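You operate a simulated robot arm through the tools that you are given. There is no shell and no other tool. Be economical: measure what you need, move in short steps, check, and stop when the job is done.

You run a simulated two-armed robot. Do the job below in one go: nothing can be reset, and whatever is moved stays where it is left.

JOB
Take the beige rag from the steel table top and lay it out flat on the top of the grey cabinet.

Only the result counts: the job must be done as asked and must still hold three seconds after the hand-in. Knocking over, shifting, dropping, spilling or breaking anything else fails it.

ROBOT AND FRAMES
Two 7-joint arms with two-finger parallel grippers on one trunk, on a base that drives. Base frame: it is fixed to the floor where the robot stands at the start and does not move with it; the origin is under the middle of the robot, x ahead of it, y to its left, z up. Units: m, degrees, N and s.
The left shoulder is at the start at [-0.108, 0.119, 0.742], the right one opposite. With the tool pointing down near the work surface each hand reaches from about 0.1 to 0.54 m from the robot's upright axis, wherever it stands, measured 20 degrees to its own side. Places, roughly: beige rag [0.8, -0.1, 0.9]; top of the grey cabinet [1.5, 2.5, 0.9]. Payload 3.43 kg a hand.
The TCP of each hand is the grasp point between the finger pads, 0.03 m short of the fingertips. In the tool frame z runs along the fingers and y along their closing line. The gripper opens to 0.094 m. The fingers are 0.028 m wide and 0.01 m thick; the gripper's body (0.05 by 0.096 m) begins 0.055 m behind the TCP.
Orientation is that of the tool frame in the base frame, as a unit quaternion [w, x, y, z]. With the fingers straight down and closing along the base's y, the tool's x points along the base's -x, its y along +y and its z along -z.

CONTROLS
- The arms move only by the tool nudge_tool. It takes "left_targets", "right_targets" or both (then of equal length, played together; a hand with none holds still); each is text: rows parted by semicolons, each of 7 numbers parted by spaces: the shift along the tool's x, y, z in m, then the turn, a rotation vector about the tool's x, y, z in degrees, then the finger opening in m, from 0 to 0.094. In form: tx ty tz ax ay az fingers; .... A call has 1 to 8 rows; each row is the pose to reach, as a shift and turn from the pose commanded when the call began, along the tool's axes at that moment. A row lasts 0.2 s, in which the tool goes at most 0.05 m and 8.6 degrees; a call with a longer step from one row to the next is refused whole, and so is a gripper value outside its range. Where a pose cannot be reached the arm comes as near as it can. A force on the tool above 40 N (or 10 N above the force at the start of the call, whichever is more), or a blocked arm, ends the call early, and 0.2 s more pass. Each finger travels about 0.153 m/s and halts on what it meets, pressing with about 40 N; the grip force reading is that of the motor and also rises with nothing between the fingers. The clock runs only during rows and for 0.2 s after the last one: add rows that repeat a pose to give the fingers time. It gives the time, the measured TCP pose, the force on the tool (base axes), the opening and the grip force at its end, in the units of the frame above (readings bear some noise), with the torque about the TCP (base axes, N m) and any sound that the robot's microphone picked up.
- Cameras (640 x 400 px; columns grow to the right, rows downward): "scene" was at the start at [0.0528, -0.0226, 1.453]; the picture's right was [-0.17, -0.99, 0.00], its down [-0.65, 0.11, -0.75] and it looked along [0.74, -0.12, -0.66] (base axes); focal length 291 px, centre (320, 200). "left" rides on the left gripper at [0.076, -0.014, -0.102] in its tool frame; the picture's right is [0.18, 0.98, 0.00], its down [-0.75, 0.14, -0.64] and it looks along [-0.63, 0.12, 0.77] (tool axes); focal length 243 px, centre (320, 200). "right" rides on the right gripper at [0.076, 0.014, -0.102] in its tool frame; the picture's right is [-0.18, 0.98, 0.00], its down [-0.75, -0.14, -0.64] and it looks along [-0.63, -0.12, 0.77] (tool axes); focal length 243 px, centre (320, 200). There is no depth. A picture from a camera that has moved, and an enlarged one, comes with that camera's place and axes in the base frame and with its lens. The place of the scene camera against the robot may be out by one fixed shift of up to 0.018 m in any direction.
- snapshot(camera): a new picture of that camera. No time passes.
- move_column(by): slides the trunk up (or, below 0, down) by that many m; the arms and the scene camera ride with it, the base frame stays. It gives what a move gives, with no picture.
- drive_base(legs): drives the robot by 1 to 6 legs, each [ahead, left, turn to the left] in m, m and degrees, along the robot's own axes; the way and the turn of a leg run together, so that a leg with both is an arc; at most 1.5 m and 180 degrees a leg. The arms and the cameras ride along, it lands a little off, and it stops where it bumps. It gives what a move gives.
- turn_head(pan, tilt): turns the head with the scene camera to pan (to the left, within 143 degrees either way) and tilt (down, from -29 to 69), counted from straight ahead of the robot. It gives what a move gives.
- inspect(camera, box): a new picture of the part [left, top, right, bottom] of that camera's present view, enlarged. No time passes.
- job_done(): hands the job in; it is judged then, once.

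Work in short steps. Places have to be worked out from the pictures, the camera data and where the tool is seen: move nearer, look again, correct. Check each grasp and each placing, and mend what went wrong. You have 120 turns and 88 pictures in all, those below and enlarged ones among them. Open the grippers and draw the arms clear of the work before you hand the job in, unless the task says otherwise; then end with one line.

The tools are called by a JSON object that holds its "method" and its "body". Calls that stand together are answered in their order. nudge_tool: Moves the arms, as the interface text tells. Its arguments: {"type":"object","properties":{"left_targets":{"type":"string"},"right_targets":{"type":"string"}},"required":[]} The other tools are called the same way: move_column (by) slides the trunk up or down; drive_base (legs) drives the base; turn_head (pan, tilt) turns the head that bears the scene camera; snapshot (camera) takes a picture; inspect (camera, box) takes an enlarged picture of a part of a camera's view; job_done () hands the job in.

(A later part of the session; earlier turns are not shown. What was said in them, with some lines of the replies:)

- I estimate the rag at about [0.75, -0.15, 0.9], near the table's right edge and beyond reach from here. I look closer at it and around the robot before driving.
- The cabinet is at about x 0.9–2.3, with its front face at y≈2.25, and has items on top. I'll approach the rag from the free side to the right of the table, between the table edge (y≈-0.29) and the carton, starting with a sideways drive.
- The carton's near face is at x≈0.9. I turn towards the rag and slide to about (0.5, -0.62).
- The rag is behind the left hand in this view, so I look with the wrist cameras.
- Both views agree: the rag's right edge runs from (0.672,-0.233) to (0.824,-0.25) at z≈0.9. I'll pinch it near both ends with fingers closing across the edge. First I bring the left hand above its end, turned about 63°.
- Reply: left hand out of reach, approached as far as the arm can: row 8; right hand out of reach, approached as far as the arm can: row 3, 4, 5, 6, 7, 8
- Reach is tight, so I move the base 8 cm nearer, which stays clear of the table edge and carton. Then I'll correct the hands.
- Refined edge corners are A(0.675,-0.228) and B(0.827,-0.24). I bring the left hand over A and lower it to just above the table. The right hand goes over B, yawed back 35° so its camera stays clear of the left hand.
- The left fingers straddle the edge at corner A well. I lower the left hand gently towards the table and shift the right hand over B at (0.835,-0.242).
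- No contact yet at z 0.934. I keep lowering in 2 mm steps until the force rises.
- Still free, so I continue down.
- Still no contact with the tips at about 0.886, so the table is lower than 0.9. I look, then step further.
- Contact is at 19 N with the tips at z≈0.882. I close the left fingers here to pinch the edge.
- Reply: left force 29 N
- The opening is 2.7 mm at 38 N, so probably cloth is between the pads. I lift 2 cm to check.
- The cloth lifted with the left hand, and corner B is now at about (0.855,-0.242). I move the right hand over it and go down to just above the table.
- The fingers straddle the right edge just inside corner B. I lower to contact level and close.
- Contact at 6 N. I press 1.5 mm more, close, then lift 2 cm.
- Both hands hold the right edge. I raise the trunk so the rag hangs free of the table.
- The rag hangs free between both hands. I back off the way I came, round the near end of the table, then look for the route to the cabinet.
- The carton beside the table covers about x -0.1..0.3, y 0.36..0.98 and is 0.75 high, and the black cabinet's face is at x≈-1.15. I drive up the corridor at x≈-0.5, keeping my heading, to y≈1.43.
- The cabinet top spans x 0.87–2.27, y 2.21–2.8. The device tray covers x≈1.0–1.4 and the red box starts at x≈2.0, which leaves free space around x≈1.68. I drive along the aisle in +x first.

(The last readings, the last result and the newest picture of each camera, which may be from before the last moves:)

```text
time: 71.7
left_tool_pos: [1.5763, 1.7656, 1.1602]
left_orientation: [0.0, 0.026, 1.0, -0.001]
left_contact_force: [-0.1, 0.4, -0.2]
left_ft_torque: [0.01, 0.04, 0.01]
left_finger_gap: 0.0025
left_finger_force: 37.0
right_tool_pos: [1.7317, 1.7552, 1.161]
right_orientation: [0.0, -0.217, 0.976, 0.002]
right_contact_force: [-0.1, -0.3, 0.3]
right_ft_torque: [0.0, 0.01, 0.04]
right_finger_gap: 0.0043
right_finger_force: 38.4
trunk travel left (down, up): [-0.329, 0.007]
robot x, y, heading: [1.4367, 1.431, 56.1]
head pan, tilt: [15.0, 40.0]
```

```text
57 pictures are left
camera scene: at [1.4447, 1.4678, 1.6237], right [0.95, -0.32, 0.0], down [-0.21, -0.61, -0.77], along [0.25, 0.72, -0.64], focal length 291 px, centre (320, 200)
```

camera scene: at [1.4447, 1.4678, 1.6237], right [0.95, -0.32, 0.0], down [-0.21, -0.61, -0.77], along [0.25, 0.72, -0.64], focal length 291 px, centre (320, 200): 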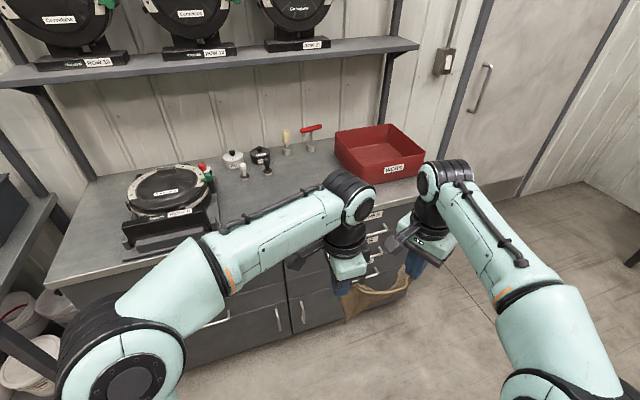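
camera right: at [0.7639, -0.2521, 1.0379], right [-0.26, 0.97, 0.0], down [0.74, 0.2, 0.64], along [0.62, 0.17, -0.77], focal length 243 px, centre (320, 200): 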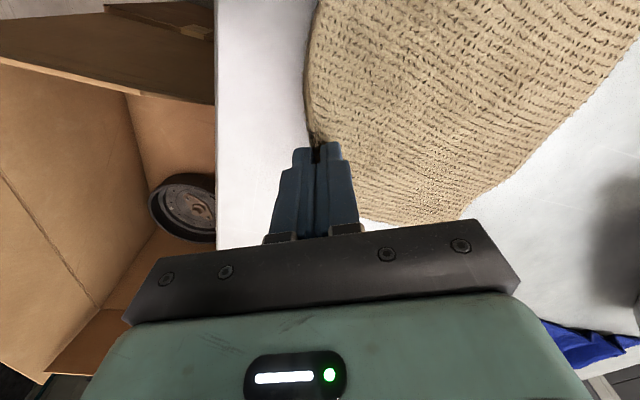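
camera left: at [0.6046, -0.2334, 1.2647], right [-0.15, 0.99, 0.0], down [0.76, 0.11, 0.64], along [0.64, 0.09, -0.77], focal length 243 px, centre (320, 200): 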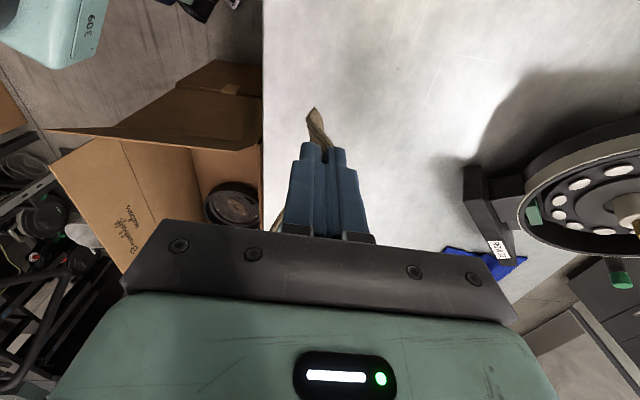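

The free patch is x 1.4–1.9, y 2.22–2.5. To keep the left elbow clear of the device tray I turn to heading ≈85° and move to (1.65,1.75), then look straight down at the base clearance.

{"method": "drive_base", "body": {"legs": [[0, 0, 29], [0.336, -0.184, 0]]}}

{"method": "turn_head", "body": {"pan": 0, "tilt": 60}}

{"method": "snapshot", "body": {"camera": "scene"}}

{"method": "turn_head", "body": {"pan": 30, "tilt": 40}}

{"method": "snapshot", "body": {"camera": "scene"}}

```text
time: 75.5
left_tool_pos: [1.6082, 2.1108, 1.1617]
left_orientation: [0.0, -0.225, 0.974, -0.001]
left_contact_force: [-0.7, -0.3, 0.2]
left_ft_torque: [-0.01, 0.01, -0.09]
left_finger_gap: 0.0024
left_finger_force: 37.3
right_tool_pos: [1.7517, 2.1757, 1.1593]
right_orientation: [0.001, -0.454, 0.891, 0.001]
right_contact_force: [0.9, 0.8, -0.5]
right_ft_torque: [-0.01, -0.03, -0.11]
right_finger_gap: 0.0044
right_finger_force: 38.8
trunk travel left (down, up): [-0.329, 0.007]
robot x, y, heading: [1.6461, 1.7491, 84.9]
head pan, tilt: [15.0, 40.0]
```

```text
time: 76.3
left_tool_pos: [1.6092, 2.1099, 1.1607]
left_orientation: [0.001, -0.225, 0.974, -0.001]
left_contact_force: [0.6, 0.4, 0.6]
left_ft_torque: [-0.02, 0.02, -0.04]
left_finger_gap: 0.0023
left_finger_force: 37.1
right_tool_pos: [1.7511, 2.1764, 1.1618]
right_orientation: [0.001, -0.455, 0.89, 0.001]
right_contact_force: [-0.1, -0.6, 0.4]
right_ft_torque: [0.01, -0.01, -0.11]
right_finger_gap: 0.004
right_finger_force: 39.2
trunk travel left (down, up): [-0.329, 0.007]
robot x, y, heading: [1.6467, 1.7512, 85.3]
head pan, tilt: [0.0, 60.0]
```

```text
56 pictures are left
camera scene: at [1.6559, 1.7636, 1.597], right [1.0, -0.09, 0.0], down [-0.07, -0.86, -0.5], along [0.04, 0.5, -0.87], focal length 291 px, centre (320, 200)
```

scene: 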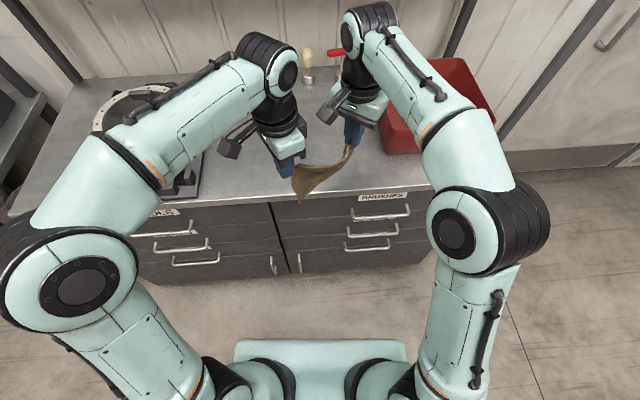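

```text
time: 77.3
left_tool_pos: [1.6087, 2.1112, 1.1613]
left_orientation: [0.0, -0.225, 0.974, -0.001]
left_contact_force: [-0.7, 0.0, -0.7]
left_ft_torque: [-0.01, -0.04, -0.02]
left_finger_gap: 0.0022
left_finger_force: 37.3
right_tool_pos: [1.7509, 2.1766, 1.1607]
right_orientation: [0.001, -0.455, 0.891, 0.001]
right_contact_force: [1.0, -0.4, -0.3]
right_ft_torque: [-0.01, -0.01, -0.09]
right_finger_gap: 0.0042
right_finger_force: 38.9
trunk travel left (down, up): [-0.329, 0.007]
robot x, y, heading: [1.6467, 1.752, 85.1]
head pan, tilt: [30.0, 40.0]
```

```text
55 pictures are left
camera scene: at [1.6145, 1.7742, 1.6236], right [0.91, 0.42, 0.0], down [0.27, -0.58, -0.77], along [-0.32, 0.69, -0.64], focal length 291 px, centre (320, 200)
```

scene: 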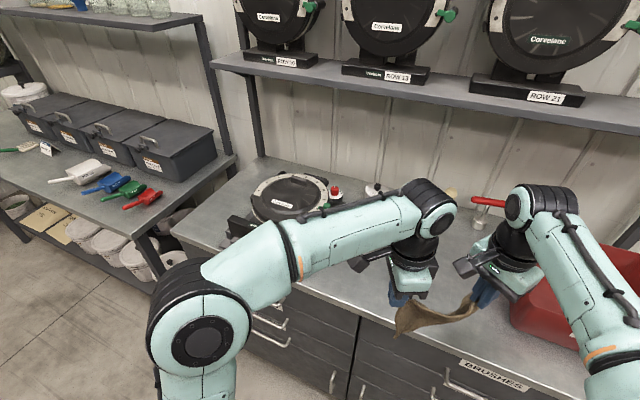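

There is clearance ahead: the feet reach only about 0.17 m in front of the axis and the cabinet front is at y≈2.19. I advance 0.17 m, still high over the top.

{"method": "drive_base", "body": {"legs": [[0.17, -0.02, 0]]}}

{"method": "turn_head", "body": {"pan": 0, "tilt": 62}}

{"method": "snapshot", "body": {"camera": "scene"}}

{"method": "snapshot", "body": {"camera": "left"}}

{"method": "snapshot", "body": {"camera": "right"}}

```text
time: 78.8
left_tool_pos: [1.6428, 2.2769, 1.1614]
left_orientation: [0.0, -0.226, 0.974, -0.001]
left_contact_force: [0.1, 0.4, -0.2]
left_ft_torque: [-0.01, 0.01, -0.07]
left_finger_gap: 0.0024
left_finger_force: 37.2
right_tool_pos: [1.7853, 2.3439, 1.1589]
right_orientation: [0.0, -0.454, 0.891, 0.001]
right_contact_force: [0.1, 0.0, -0.1]
right_ft_torque: [-0.02, -0.02, -0.08]
right_finger_gap: 0.0042
right_finger_force: 38.7
trunk travel left (down, up): [-0.329, 0.007]
robot x, y, heading: [1.6827, 1.9177, 84.8]
head pan, tilt: [30.0, 40.0]
```

```text
time: 79.7
left_tool_pos: [1.643, 2.2774, 1.1615]
left_orientation: [0.0, -0.226, 0.974, -0.001]
left_contact_force: [0.1, 0.0, -1.5]
left_ft_torque: [0.02, 0.0, -0.03]
left_finger_gap: 0.0025
left_finger_force: 37.5
right_tool_pos: [1.7853, 2.3427, 1.1595]
right_orientation: [0.001, -0.455, 0.891, 0.001]
right_contact_force: [-0.8, -0.1, 0.2]
right_ft_torque: [0.04, 0.02, -0.16]
right_finger_gap: 0.0041
right_finger_force: 39.0
trunk travel left (down, up): [-0.329, 0.007]
robot x, y, heading: [1.6777, 1.918, 85.6]
head pan, tilt: [0.0, 62.0]
```

```text
54 pictures are left
camera scene: at [1.6901, 1.9281, 1.5947], right [1.0, -0.08, 0.0], down [-0.07, -0.88, -0.47], along [0.04, 0.47, -0.88], focal length 291 px, centre (320, 200)
```

scene: 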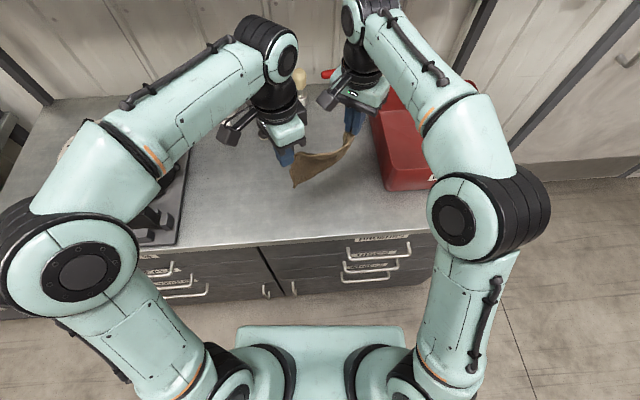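

```text
53 pictures are left
camera left: at [1.5795, 2.231, 1.2646], right [-0.6, 0.8, 0.0], down [0.61, 0.46, 0.64], along [0.52, 0.38, -0.77], focal length 243 px, centre (320, 200)
```

left: 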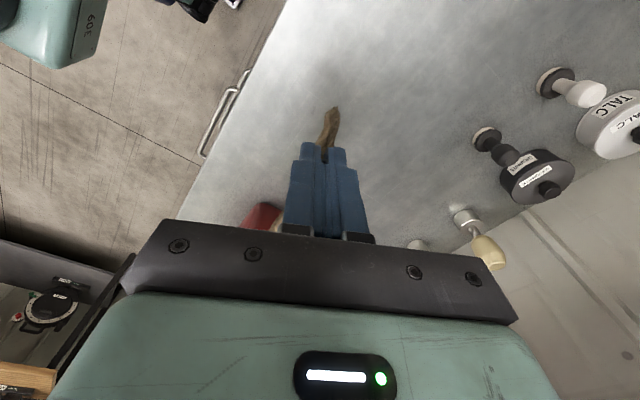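

```text
52 pictures are left
camera right: at [1.7285, 2.2898, 1.2638], right [-0.69, 0.72, 0.0], down [0.56, 0.53, 0.64], along [0.47, 0.44, -0.77], focal length 243 px, centre (320, 200)
```

right: 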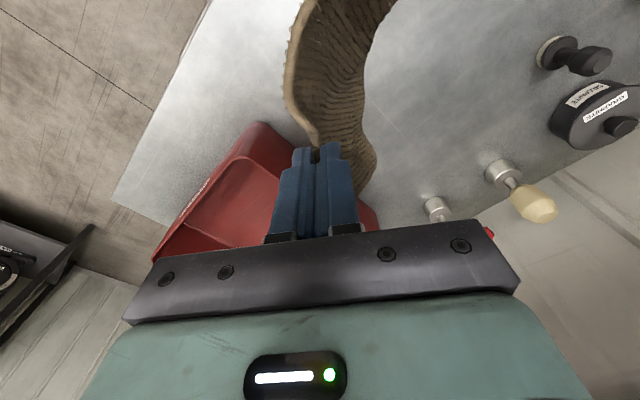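

The front edge is at y≈2.195, the back items start at y>2.53 and the red box at x≥1.95. I extend both hands 8 cm forward at this height to check the reach.

{"method": "nudge_tool", "body": {"left_targets": "-0.012 0.024 0 0 0 0 0; -0.0235 0.048 0 0 0 0 0; -0.035 0.072 0 0 0 0 0; -0.035 0.072 0 0 0 0 0", "right_targets": "-0.0217 0.0157 0 0 0 0 0; -0.0433 0.0313 0 0 0 0 0; -0.065 0.047 0 0 0 0 0; -0.065 0.047 0 0 0 0 0"}}

```text
time: 80.7
left_tool_pos: [1.6424, 2.3576, 1.1632]
left_orientation: [0.0, -0.225, 0.974, 0.0]
left_contact_force: [-0.1, -0.1, -1.2]
left_ft_torque: [0.03, 0.01, -0.05]
left_finger_gap: 0.0026
left_finger_force: 36.6
right_tool_pos: [1.7848, 2.4124, 1.1602]
right_orientation: [0.001, -0.456, 0.89, 0.001]
right_contact_force: [-0.1, 0.4, 0.1]
right_ft_torque: [0.02, 0.02, -0.1]
right_finger_gap: 0.0041
right_finger_force: 38.7
right hand out of reach, approached as far as the arm can: row 3, 4
trunk travel left (down, up): [-0.329, 0.007]
robot x, y, heading: [1.6799, 1.9158, 85.2]
head pan, tilt: [0.0, 62.0]
```

The right hand is only about 1 cm short, and lowering should regain that. I lower both hands until the free edge of the rag nearly touches.

{"method": "nudge_tool", "body": {"left_targets": "0 0 0.03 0 0 0 0; 0 0 0.06 0 0 0 0; 0 0 0.09 0 0 0 0; 0 0 0.11 0 0 0 0", "right_targets": "0 0 0.03 0 0 0 0; 0 0 0.06 0 0 0 0; 0 0 0.09 0 0 0 0; 0 0 0.11 0 0 0 0"}}

{"method": "snapshot", "body": {"camera": "scene"}}

{"method": "snapshot", "body": {"camera": "left"}}

{"method": "snapshot", "body": {"camera": "right"}}

```text
time: 81.7
left_tool_pos: [1.643, 2.3579, 1.0517]
left_orientation: [0.0, -0.226, 0.974, -0.001]
left_contact_force: [0.6, 0.2, 0.3]
left_ft_torque: [0.0, -0.01, -0.1]
left_finger_gap: 0.0025
left_finger_force: 37.5
right_tool_pos: [1.7847, 2.4158, 1.0496]
right_orientation: [0.001, -0.454, 0.891, 0.001]
right_contact_force: [0.4, 0.2, 0.3]
right_ft_torque: [-0.02, -0.02, -0.1]
right_finger_gap: 0.0039
right_finger_force: 38.9
trunk travel left (down, up): [-0.329, 0.007]
robot x, y, heading: [1.6801, 1.919, 85.3]
head pan, tilt: [0.0, 62.0]
```

```text
51 pictures are left
camera scene: at [1.6903, 1.9285, 1.5946], right [1.0, -0.08, 0.0], down [-0.07, -0.88, -0.47], along [0.04, 0.47, -0.88], focal length 291 px, centre (320, 200)
```

scene: 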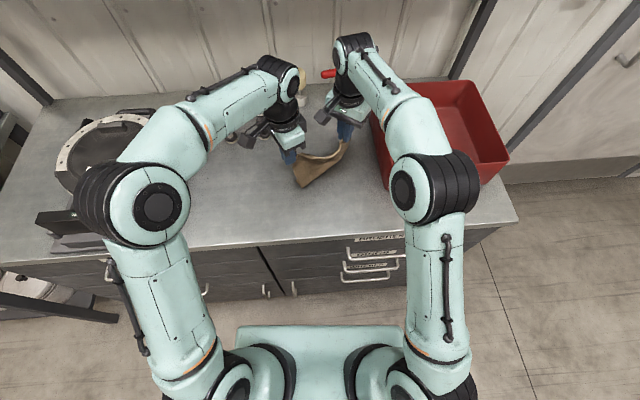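

```text
50 pictures are left
camera left: at [1.5796, 2.3116, 1.1546], right [-0.6, 0.8, 0.0], down [0.61, 0.46, 0.64], along [0.52, 0.38, -0.77], focal length 243 px, centre (320, 200)
```

left: 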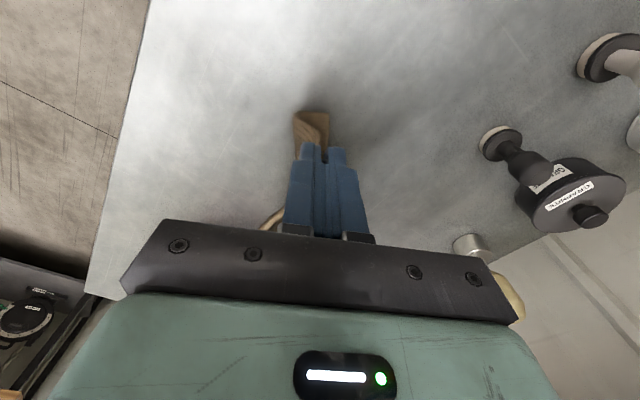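

```text
49 pictures are left
camera right: at [1.7283, 2.3616, 1.1533], right [-0.69, 0.73, 0.0], down [0.56, 0.53, 0.64], along [0.47, 0.44, -0.77], focal length 243 px, centre (320, 200)
```

right: 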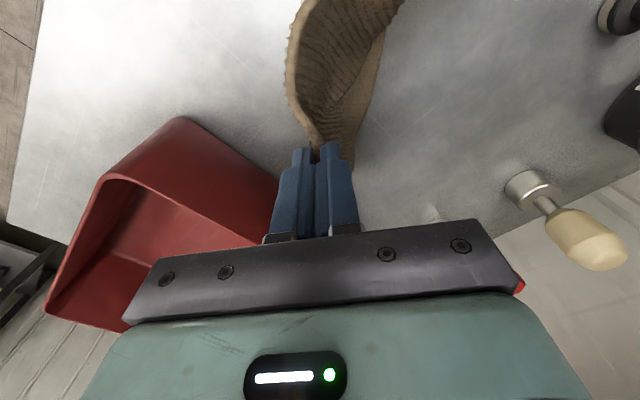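

The rag's free edge is close to the surface. It bows because the right pads are turned 28° against the edge line. I straighten the right hand about its grip before laying, and watch reach.

{"method": "nudge_tool", "body": {"right_targets": "0 0 0 0 0 7 0; 0 0 0 0 0 14 0; 0 0 0 0 0 21 0; 0 0 0 0 0 27 0; 0 0 0 0 0 27 0"}}

{"method": "inspect", "body": {"camera": "scene", "box": [210, 40, 430, 240]}}

{"method": "snapshot", "body": {"camera": "right"}}

```text
time: 82.9
left_tool_pos: [1.6426, 2.3571, 1.0516]
left_orientation: [0.001, -0.226, 0.974, 0.0]
left_contact_force: [-0.5, -0.1, 0.0]
left_ft_torque: [0.05, -0.01, -0.09]
left_finger_gap: 0.0024
left_finger_force: 36.8
right_tool_pos: [1.7855, 2.4137, 1.05]
right_orientation: [0.001, -0.235, 0.972, 0.001]
right_contact_force: [0.2, 0.3, 0.1]
right_ft_torque: [0.02, 0.01, 0.11]
right_finger_gap: 0.004
right_finger_force: 38.4
trunk travel left (down, up): [-0.329, 0.007]
robot x, y, heading: [1.6797, 1.916, 85.0]
head pan, tilt: [0.0, 62.0]
```

```text
2.00 times, centred on (320, 140) of scene
camera zoom: at [1.6903, 1.9284, 1.5946], right [1.0, -0.08, 0.0], down [-0.07, -0.88, -0.47], along [0.04, 0.47, -0.88], focal length 582 px, centre (320, 320)
```

zoom: 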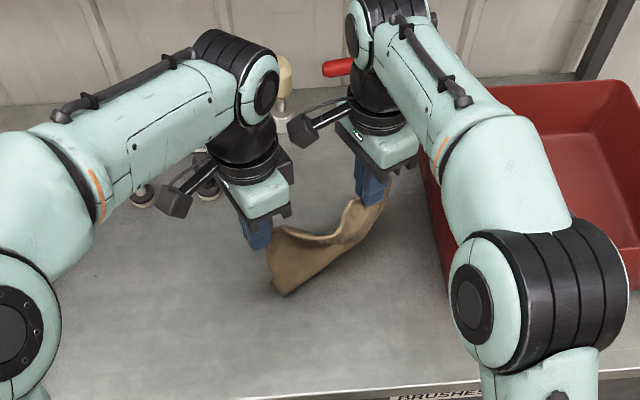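

```text
47 pictures are left
camera right: at [1.7101, 2.3925, 1.1537], right [-0.28, 0.96, 0.0], down [0.74, 0.22, 0.64], along [0.62, 0.18, -0.77], focal length 243 px, centre (320, 200)
```

right: 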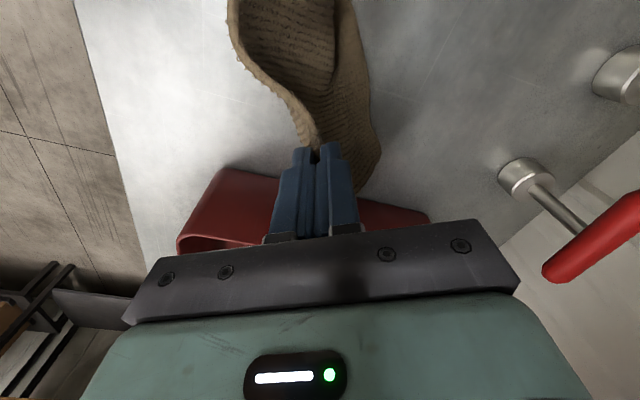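

The rag still bows towards me, with roughly 1.5 cm of slack. I spread the hands 7 mm each along the edge.

{"method": "nudge_tool", "body": {"left_targets": "0.004 0 0 0 0 0 0; 0.008 0 0 0 0 0 0; 0.008 0 0 0 0 0 0", "right_targets": "-0.003 0 0 0 0 0 0; -0.006 0 0 0 0 0 0; -0.006 0 0 0 0 0 0"}}

{"method": "inspect", "body": {"camera": "scene", "box": [250, 60, 410, 200]}}

```text
time: 83.7
left_tool_pos: [1.636, 2.3526, 1.0525]
left_orientation: [0.0, -0.225, 0.974, -0.001]
left_contact_force: [0.1, -0.8, -0.8]
left_ft_torque: [0.0, 0.02, -0.1]
left_finger_gap: 0.0024
left_finger_force: 37.3
right_tool_pos: [1.7906, 2.4173, 1.0505]
right_orientation: [0.001, -0.235, 0.972, 0.002]
right_contact_force: [-0.8, 0.2, 0.4]
right_ft_torque: [0.03, -0.03, 0.09]
right_finger_gap: 0.004
right_finger_force: 38.3
trunk travel left (down, up): [-0.329, 0.007]
robot x, y, heading: [1.6784, 1.9159, 85.1]
head pan, tilt: [0.0, 62.0]
```

```text
2.86 times, centred on (330, 130) of scene
camera zoom: at [1.6903, 1.9284, 1.5946], right [1.0, -0.08, 0.0], down [-0.07, -0.88, -0.47], along [0.04, 0.47, -0.88], focal length 832 px, centre (291, 400)
```

zoom: 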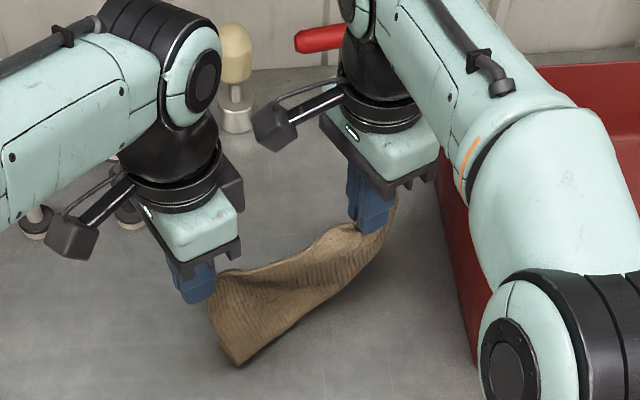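

The rag is straighter now. I begin laying it, drawing both hands back towards the front while lowering, halfway first.

{"method": "nudge_tool", "body": {"left_targets": "0.003 -0.015 0.008 0 0 0 0; 0.006 -0.029 0.017 0 0 0 0; 0.009 -0.044 0.028 0 0 0 0; 0.011 -0.059 0.042 0 0 0 0", "right_targets": "0.003 -0.015 0.008 0 0 0 0; 0.006 -0.029 0.017 0 0 0 0; 0.009 -0.044 0.028 0 0 0 0; 0.012 -0.059 0.042 0 0 0 0"}}

{"method": "inspect", "body": {"camera": "scene", "box": [250, 60, 410, 200]}}

{"method": "snapshot", "body": {"camera": "right"}}

```text
time: 84.7
left_tool_pos: [1.6522, 2.2959, 1.0093]
left_orientation: [0.0, -0.226, 0.974, -0.001]
left_contact_force: [0.0, 0.7, 0.3]
left_ft_torque: [0.0, -0.03, -0.07]
left_finger_gap: 0.0024
left_finger_force: 36.9
right_tool_pos: [1.8071, 2.3602, 1.0089]
right_orientation: [0.0, -0.234, 0.972, 0.001]
right_contact_force: [-0.1, -0.9, 0.0]
right_ft_torque: [0.03, 0.0, 0.08]
right_finger_gap: 0.0041
right_finger_force: 38.5
trunk travel left (down, up): [-0.329, 0.007]
robot x, y, heading: [1.679, 1.9172, 85.1]
head pan, tilt: [0.0, 62.0]
```

```text
2.86 times, centred on (330, 130) of scene
camera zoom: at [1.6906, 1.9278, 1.5946], right [1.0, -0.09, 0.0], down [-0.08, -0.88, -0.47], along [0.04, 0.47, -0.88], focal length 832 px, centre (291, 400)
```

zoom: 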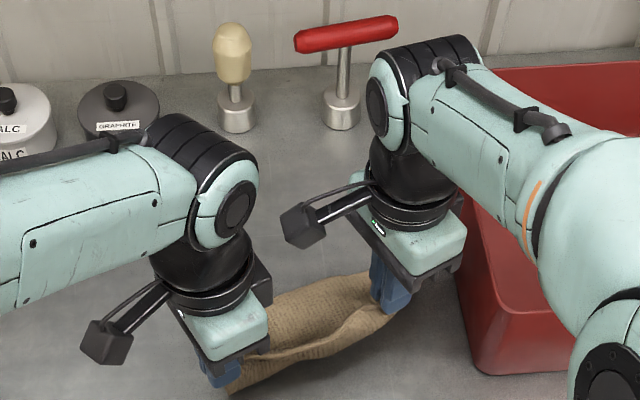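

```text
44 pictures are left
camera right: at [1.732, 2.3366, 1.1124], right [-0.28, 0.96, 0.0], down [0.74, 0.22, 0.64], along [0.62, 0.19, -0.77], focal length 243 px, centre (320, 200)
```

right: 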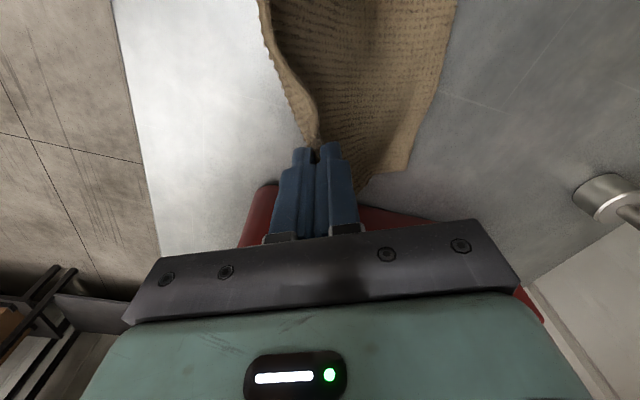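

The far part now trails behind the hands as intended. I check the left side and arm clearance before continuing.

{"method": "snapshot", "body": {"camera": "left"}}

{"method": "snapshot", "body": {"camera": "scene"}}

```text
43 pictures are left
camera left: at [1.5887, 2.2491, 1.1128], right [-0.6, 0.8, 0.0], down [0.61, 0.46, 0.64], along [0.52, 0.38, -0.77], focal length 243 px, centre (320, 200)
```

left: 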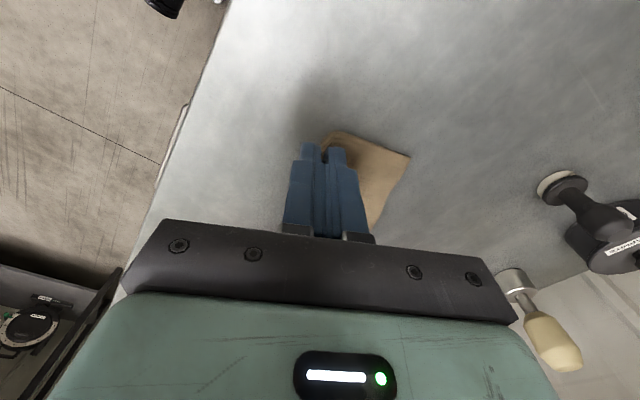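

```text
42 pictures are left
camera scene: at [1.6906, 1.9278, 1.5946], right [1.0, -0.09, 0.0], down [-0.08, -0.88, -0.47], along [0.04, 0.47, -0.88], focal length 291 px, centre (320, 200)
```

scene: 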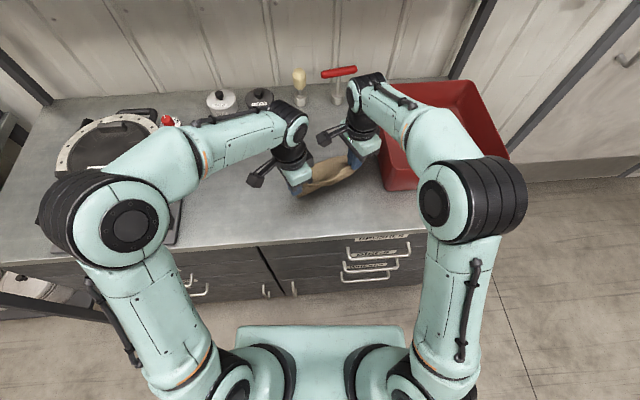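

Part of the left arm is over the tray. I take a sideways look to judge its clearance.

{"method": "turn_head", "body": {"pan": 50, "tilt": 40}}

{"method": "snapshot", "body": {"camera": "scene"}}

```text
time: 85.9
left_tool_pos: [1.6519, 2.2958, 1.0098]
left_orientation: [0.0, -0.226, 0.974, -0.001]
left_contact_force: [-1.3, -0.5, -0.7]
left_ft_torque: [-0.01, 0.0, -0.08]
left_finger_gap: 0.0024
left_finger_force: 37.8
right_tool_pos: [1.8061, 2.3598, 1.0091]
right_orientation: [0.0, -0.234, 0.972, 0.002]
right_contact_force: [-1.1, 0.7, 0.0]
right_ft_torque: [0.0, 0.0, 0.09]
right_finger_gap: 0.0043
right_finger_force: 38.1
trunk travel left (down, up): [-0.329, 0.007]
robot x, y, heading: [1.6792, 1.9164, 85.1]
head pan, tilt: [50.0, 40.0]
```

```text
41 pictures are left
camera scene: at [1.6247, 1.9243, 1.6236], right [0.71, 0.71, 0.0], down [0.46, -0.45, -0.77], along [-0.54, 0.54, -0.64], focal length 291 px, centre (320, 200)
```

scene: 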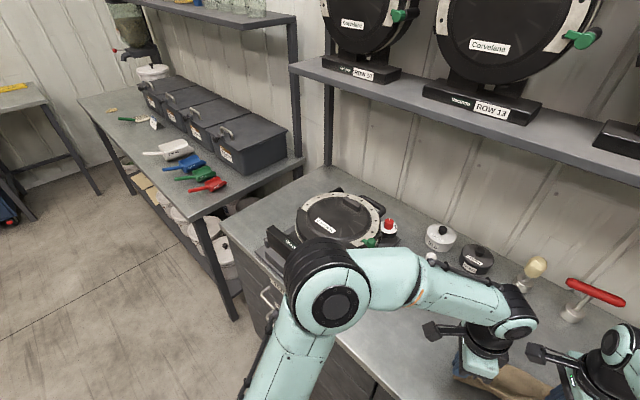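

Triangulating the elbow puts it at z≈1.3, well above the tray. I continue laying down to just above the surface.

{"method": "nudge_tool", "body": {"left_targets": "0.003 -0.015 0.017 0 0 0 0; 0.006 -0.029 0.036 0 0 0 0; 0.008 -0.042 0.055 0 0 0 0; 0.01 -0.054 0.072 0 0 0 0; 0.012 -0.062 0.082 0 0 0 0; 0.012 -0.062 0.082 0 0 0 0", "right_targets": "0.003 -0.015 0.017 0 0 0 0; 0.006 -0.029 0.036 0 0 0 0; 0.009 -0.042 0.055 0 0 0 0; 0.011 -0.054 0.072 0 0 0 0; 0.013 -0.062 0.082 0 0 0 0; 0.013 -0.062 0.082 0 0 0 0"}}

{"method": "turn_head", "body": {"pan": 0, "tilt": 62}}

{"method": "snapshot", "body": {"camera": "scene"}}

{"method": "snapshot", "body": {"camera": "left"}}

{"method": "snapshot", "body": {"camera": "right"}}

```text
time: 87.3
left_tool_pos: [1.6686, 2.2374, 0.9326]
left_orientation: [0.006, -0.226, 0.974, 0.007]
left_contact_force: [-2.5, 3.6, 19.6]
left_ft_torque: [0.26, -0.08, -0.01]
left_finger_gap: 0.0024
left_finger_force: 36.8
right_tool_pos: [1.8214, 2.3046, 0.9338]
right_orientation: [-0.001, -0.235, 0.972, 0.013]
right_contact_force: [1.6, 2.3, 20.4]
right_ft_torque: [0.07, 0.22, 0.06]
right_finger_gap: 0.0041
right_finger_force: 38.5
trunk travel left (down, up): [-0.329, 0.007]
robot x, y, heading: [1.6797, 1.9182, 85.1]
head pan, tilt: [50.0, 40.0]
stopped in row 6 (right hand): the force on the tool passed its limit at 43 N (the readings are from after the stop); the commanded pose is now the measured one
```

```text
time: 88.4
left_tool_pos: [1.67, 2.2373, 0.9309]
left_orientation: [0.007, -0.226, 0.974, 0.007]
left_contact_force: [-1.1, 6.3, 37.7]
left_ft_torque: [0.48, -0.24, 0.01]
left_finger_gap: 0.0025
left_finger_force: 37.1
right_tool_pos: [1.8218, 2.3033, 0.9325]
right_orientation: [0.0, -0.235, 0.972, 0.013]
right_contact_force: [-0.7, 5.9, 37.2]
right_ft_torque: [0.09, 0.45, 0.0]
right_finger_gap: 0.004
right_finger_force: 38.5
trunk travel left (down, up): [-0.329, 0.007]
robot x, y, heading: [1.6765, 1.9171, 85.3]
head pan, tilt: [0.0, 62.0]
```

```text
40 pictures are left
camera scene: at [1.6891, 1.9258, 1.5949], right [1.0, -0.08, 0.0], down [-0.07, -0.88, -0.47], along [0.04, 0.47, -0.88], focal length 291 px, centre (320, 200)
```

scene: 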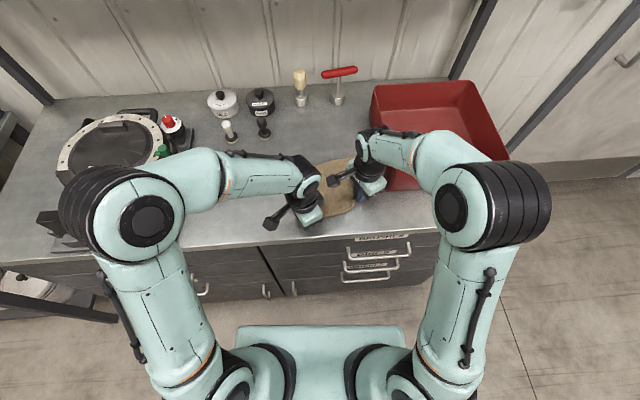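

```text
39 pictures are left
camera left: at [1.6054, 2.1895, 1.0336], right [-0.6, 0.8, 0.01], down [0.61, 0.45, 0.65], along [0.52, 0.4, -0.76], focal length 243 px, centre (320, 200)
```

left: 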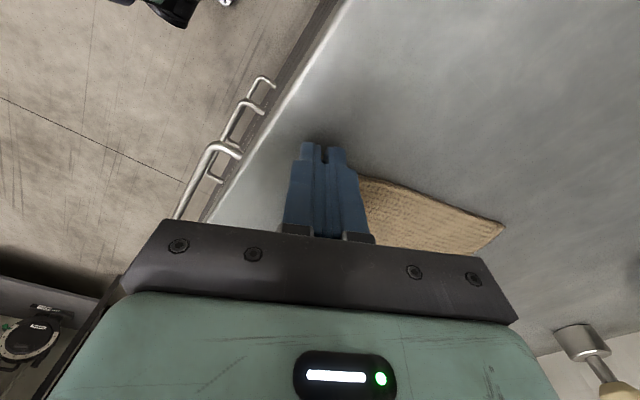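

```text
38 pictures are left
camera right: at [1.7474, 2.2789, 1.0361], right [-0.28, 0.96, 0.03], down [0.74, 0.2, 0.64], along [0.61, 0.2, -0.76], focal length 243 px, centre (320, 200)
```

right: 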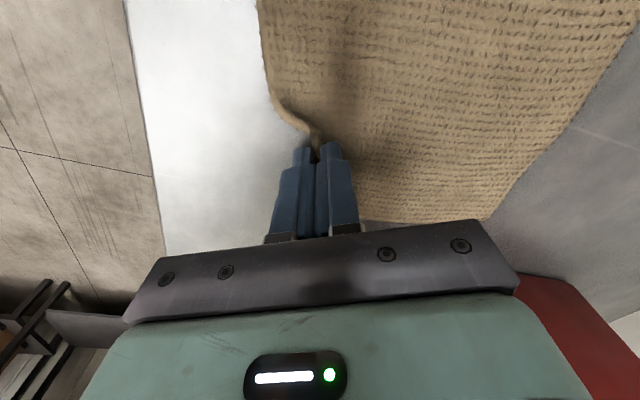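

Contact at z≈0.90, and the rag lies flat with its far edge well back. I relieve the pressing force, then open both grippers gently and rise straight up.

{"method": "nudge_tool", "body": {"left_targets": "0 0 -0.004 0 0 0 0; 0 0 -0.004 0 0 0 0.01; 0 0 -0.004 0 0 0 0.025; 0 0 -0.004 0 0 0 0.04; 0 0 -0.004 0 0 0 0.04; 0 0 -0.03 0 0 0 0.04; 0 0 -0.07 0 0 0 0.04; 0 0 -0.11 0 0 0 0.04", "right_targets": "0 0 -0.004 0 0 0 0; 0 0 -0.004 0 0 0 0.01; 0 0 -0.004 0 0 0 0.025; 0 0 -0.004 0 0 0 0.04; 0 0 -0.004 0 0 0 0.04; 0 0 -0.03 0 0 0 0.04; 0 0 -0.07 0 0 0 0.04; 0 0 -0.11 0 0 0 0.04"}}

{"method": "snapshot", "body": {"camera": "scene"}}

{"method": "snapshot", "body": {"camera": "left"}}

{"method": "snapshot", "body": {"camera": "right"}}

```text
time: 90.2
left_tool_pos: [1.6683, 2.2363, 1.0411]
left_orientation: [0.004, -0.226, 0.974, 0.003]
left_contact_force: [-0.4, -0.1, -0.5]
left_ft_torque: [0.02, 0.02, 0.04]
left_finger_gap: 0.0399
left_finger_force: 0.0
right_tool_pos: [1.822, 2.301, 1.0406]
right_orientation: [0.0, -0.235, 0.972, 0.009]
right_contact_force: [0.3, -0.8, -0.6]
right_ft_torque: [0.02, -0.02, 0.0]
right_finger_gap: 0.0403
right_finger_force: 0.1
trunk travel left (down, up): [-0.329, 0.007]
robot x, y, heading: [1.6807, 1.9178, 84.9]
head pan, tilt: [0.0, 62.0]
```

```text
37 pictures are left
camera scene: at [1.6901, 1.928, 1.5946], right [1.0, -0.08, 0.0], down [-0.07, -0.88, -0.47], along [0.04, 0.47, -0.88], focal length 291 px, centre (320, 200)
```

scene: 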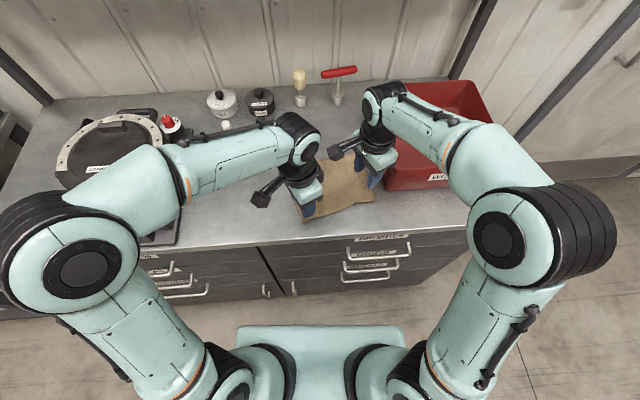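

```text
36 pictures are left
camera left: at [1.6048, 2.1889, 1.1433], right [-0.6, 0.8, 0.0], down [0.61, 0.45, 0.65], along [0.52, 0.39, -0.76], focal length 243 px, centre (320, 200)
```

left: 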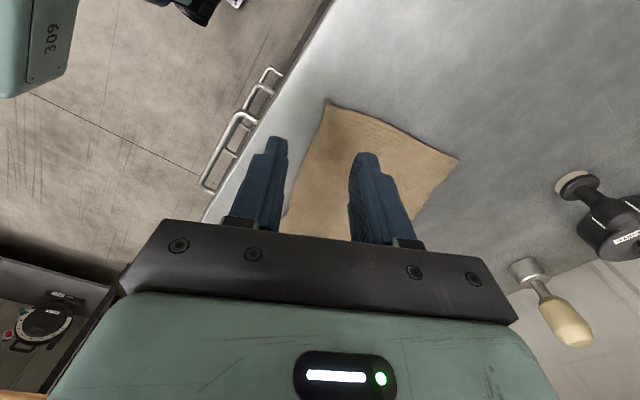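

```text
35 pictures are left
camera right: at [1.7476, 2.2765, 1.1434], right [-0.28, 0.96, 0.02], down [0.74, 0.21, 0.64], along [0.61, 0.2, -0.77], focal length 243 px, centre (320, 200)
```

right: 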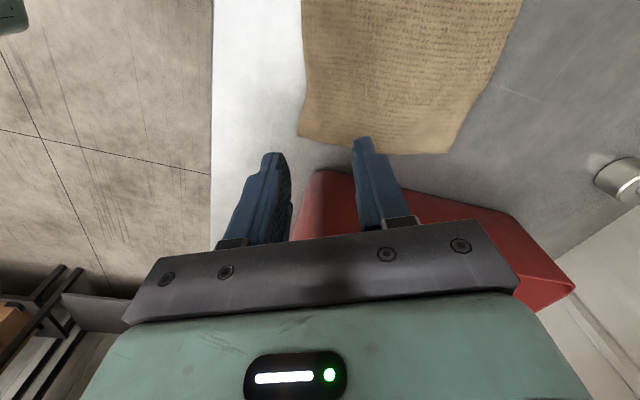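

Both hands let go and the rag lies flat. I raise the hands, back the base away and inspect the result.

{"method": "nudge_tool", "body": {"left_targets": "0 0 -0.04 0 0 0 0.04; 0 0 -0.08 0 0 0 0.04; 0 0 -0.11 0 0 0 0.05", "right_targets": "0 0 -0.04 0 0 0 0.04; 0 0 -0.08 0 0 0 0.04; 0 0 -0.11 0 0 0 0.05"}}

{"method": "drive_base", "body": {"legs": [[-0.3, 0, 0]]}}

{"method": "turn_head", "body": {"pan": 0, "tilt": 45}}

{"method": "snapshot", "body": {"camera": "scene"}}

{"method": "snapshot", "body": {"camera": "left"}}

```text
time: 91.0
left_tool_pos: [1.6673, 2.2364, 1.1498]
left_orientation: [0.003, -0.226, 0.974, 0.004]
left_contact_force: [-0.7, 0.0, -1.1]
left_ft_torque: [0.04, 0.0, 0.01]
left_finger_gap: 0.0499
left_finger_force: 0.0
right_tool_pos: [1.8222, 2.2974, 1.1491]
right_orientation: [-0.001, -0.234, 0.972, 0.009]
right_contact_force: [-0.8, -0.3, 1.2]
right_ft_torque: [0.0, 0.02, 0.01]
right_finger_gap: 0.0498
right_finger_force: 0.0
trunk travel left (down, up): [-0.329, 0.007]
robot x, y, heading: [1.681, 1.919, 85.1]
head pan, tilt: [0.0, 62.0]
```

```text
time: 93.1
left_tool_pos: [1.6431, 1.9376, 1.1508]
left_orientation: [0.004, -0.226, 0.974, 0.004]
left_contact_force: [0.2, 0.5, 0.5]
left_ft_torque: [-0.02, 0.02, 0.01]
left_finger_gap: 0.0501
left_finger_force: 0.0
right_tool_pos: [1.7971, 1.9999, 1.1487]
right_orientation: [0.001, -0.235, 0.972, 0.01]
right_contact_force: [0.1, -0.6, -0.2]
right_ft_torque: [0.01, 0.05, -0.01]
right_finger_gap: 0.0501
right_finger_force: 0.0
trunk travel left (down, up): [-0.329, 0.007]
robot x, y, heading: [1.655, 1.6227, 84.9]
head pan, tilt: [0.0, 62.0]
```

```text
time: 93.9
left_tool_pos: [1.643, 1.9383, 1.1497]
left_orientation: [0.004, -0.226, 0.974, 0.003]
left_contact_force: [-0.5, -0.4, -0.6]
left_ft_torque: [0.01, -0.02, 0.01]
left_finger_gap: 0.05
left_finger_force: 0.1
right_tool_pos: [1.7979, 2.0003, 1.1492]
right_orientation: [0.0, -0.234, 0.972, 0.01]
right_contact_force: [-1.2, -1.3, 1.1]
right_ft_torque: [-0.03, 0.01, 0.01]
right_finger_gap: 0.0502
right_finger_force: 0.1
trunk travel left (down, up): [-0.329, 0.007]
robot x, y, heading: [1.6501, 1.6176, 85.4]
head pan, tilt: [0.0, 45.0]
```

```text
34 pictures are left
camera scene: at [1.6662, 1.6466, 1.6163], right [1.0, -0.09, 0.0], down [-0.06, -0.7, -0.71], along [0.06, 0.7, -0.71], focal length 291 px, centre (320, 200)
```

scene: 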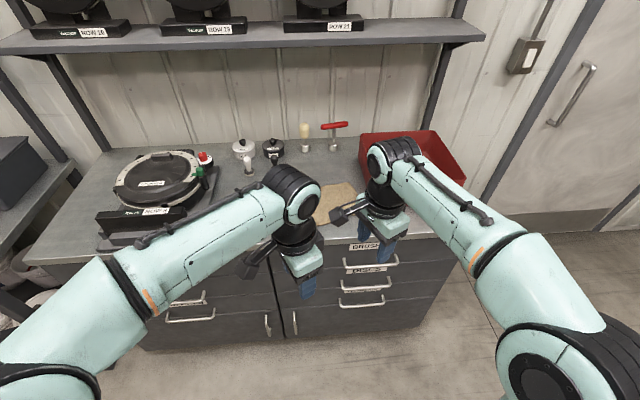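

```text
33 pictures are left
camera left: at [1.5791, 1.8903, 1.2519], right [-0.6, 0.8, 0.0], down [0.61, 0.45, 0.65], along [0.52, 0.39, -0.76], focal length 243 px, centre (320, 200)
```

left: 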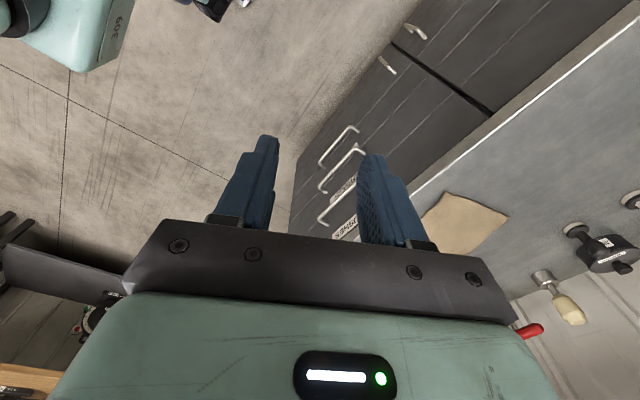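

The hands block the view, so I spread them apart in the free air before the cabinet and inspect the rag.

{"method": "nudge_tool", "body": {"left_targets": "0.036 0.018 0 0 0 0 0.05; 0.072 0.035 0 0 0 0 0.05; 0.108 0.053 0 0 0 0 0.05", "right_targets": "-0.036 -0.018 0 0 0 0 0.05; -0.072 -0.036 0 0 0 0 0.05; -0.098 -0.05 0 0 0 0 0.05"}}

{"method": "inspect", "body": {"camera": "scene", "box": [230, 110, 430, 260]}}

```text
time: 94.7
left_tool_pos: [1.5209, 1.9369, 1.1493]
left_orientation: [0.004, -0.225, 0.974, 0.002]
left_contact_force: [-0.3, 0.5, -0.8]
left_ft_torque: [0.02, -0.02, 0.0]
left_finger_gap: 0.0501
left_finger_force: 0.0
right_tool_pos: [1.9082, 1.9988, 1.1499]
right_orientation: [0.0, -0.235, 0.972, 0.009]
right_contact_force: [0.6, 0.5, -0.2]
right_ft_torque: [-0.01, -0.03, -0.03]
right_finger_gap: 0.0499
right_finger_force: 0.1
trunk travel left (down, up): [-0.329, 0.007]
robot x, y, heading: [1.6545, 1.6199, 85.0]
head pan, tilt: [0.0, 45.0]
```

```text
2.67 times, centred on (330, 185) of scene
camera zoom: at [1.6659, 1.6463, 1.6164], right [1.0, -0.09, 0.0], down [-0.06, -0.7, -0.71], along [0.06, 0.7, -0.71], focal length 777 px, centre (293, 240)
```

zoom: 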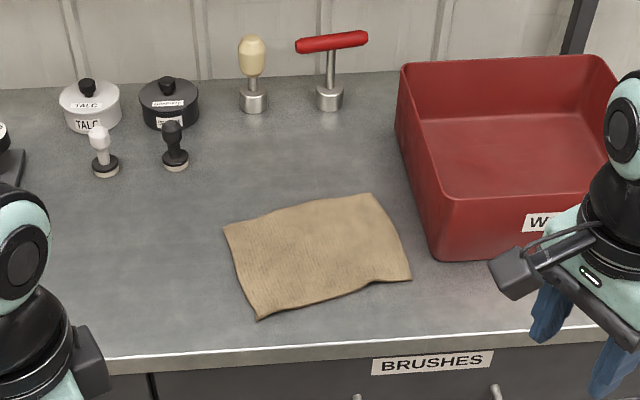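

The rag lies spread flat and fully on the cabinet top, nothing else has moved, and both grippers are open and clear. I hand in.

{"method": "job_done", "body": {}}

```text
The job is handed in.
```

The beige rag is laid out flat on top of the grey cabinet, both grippers are open and clear of it, and nothing else looked moved in the last picture.
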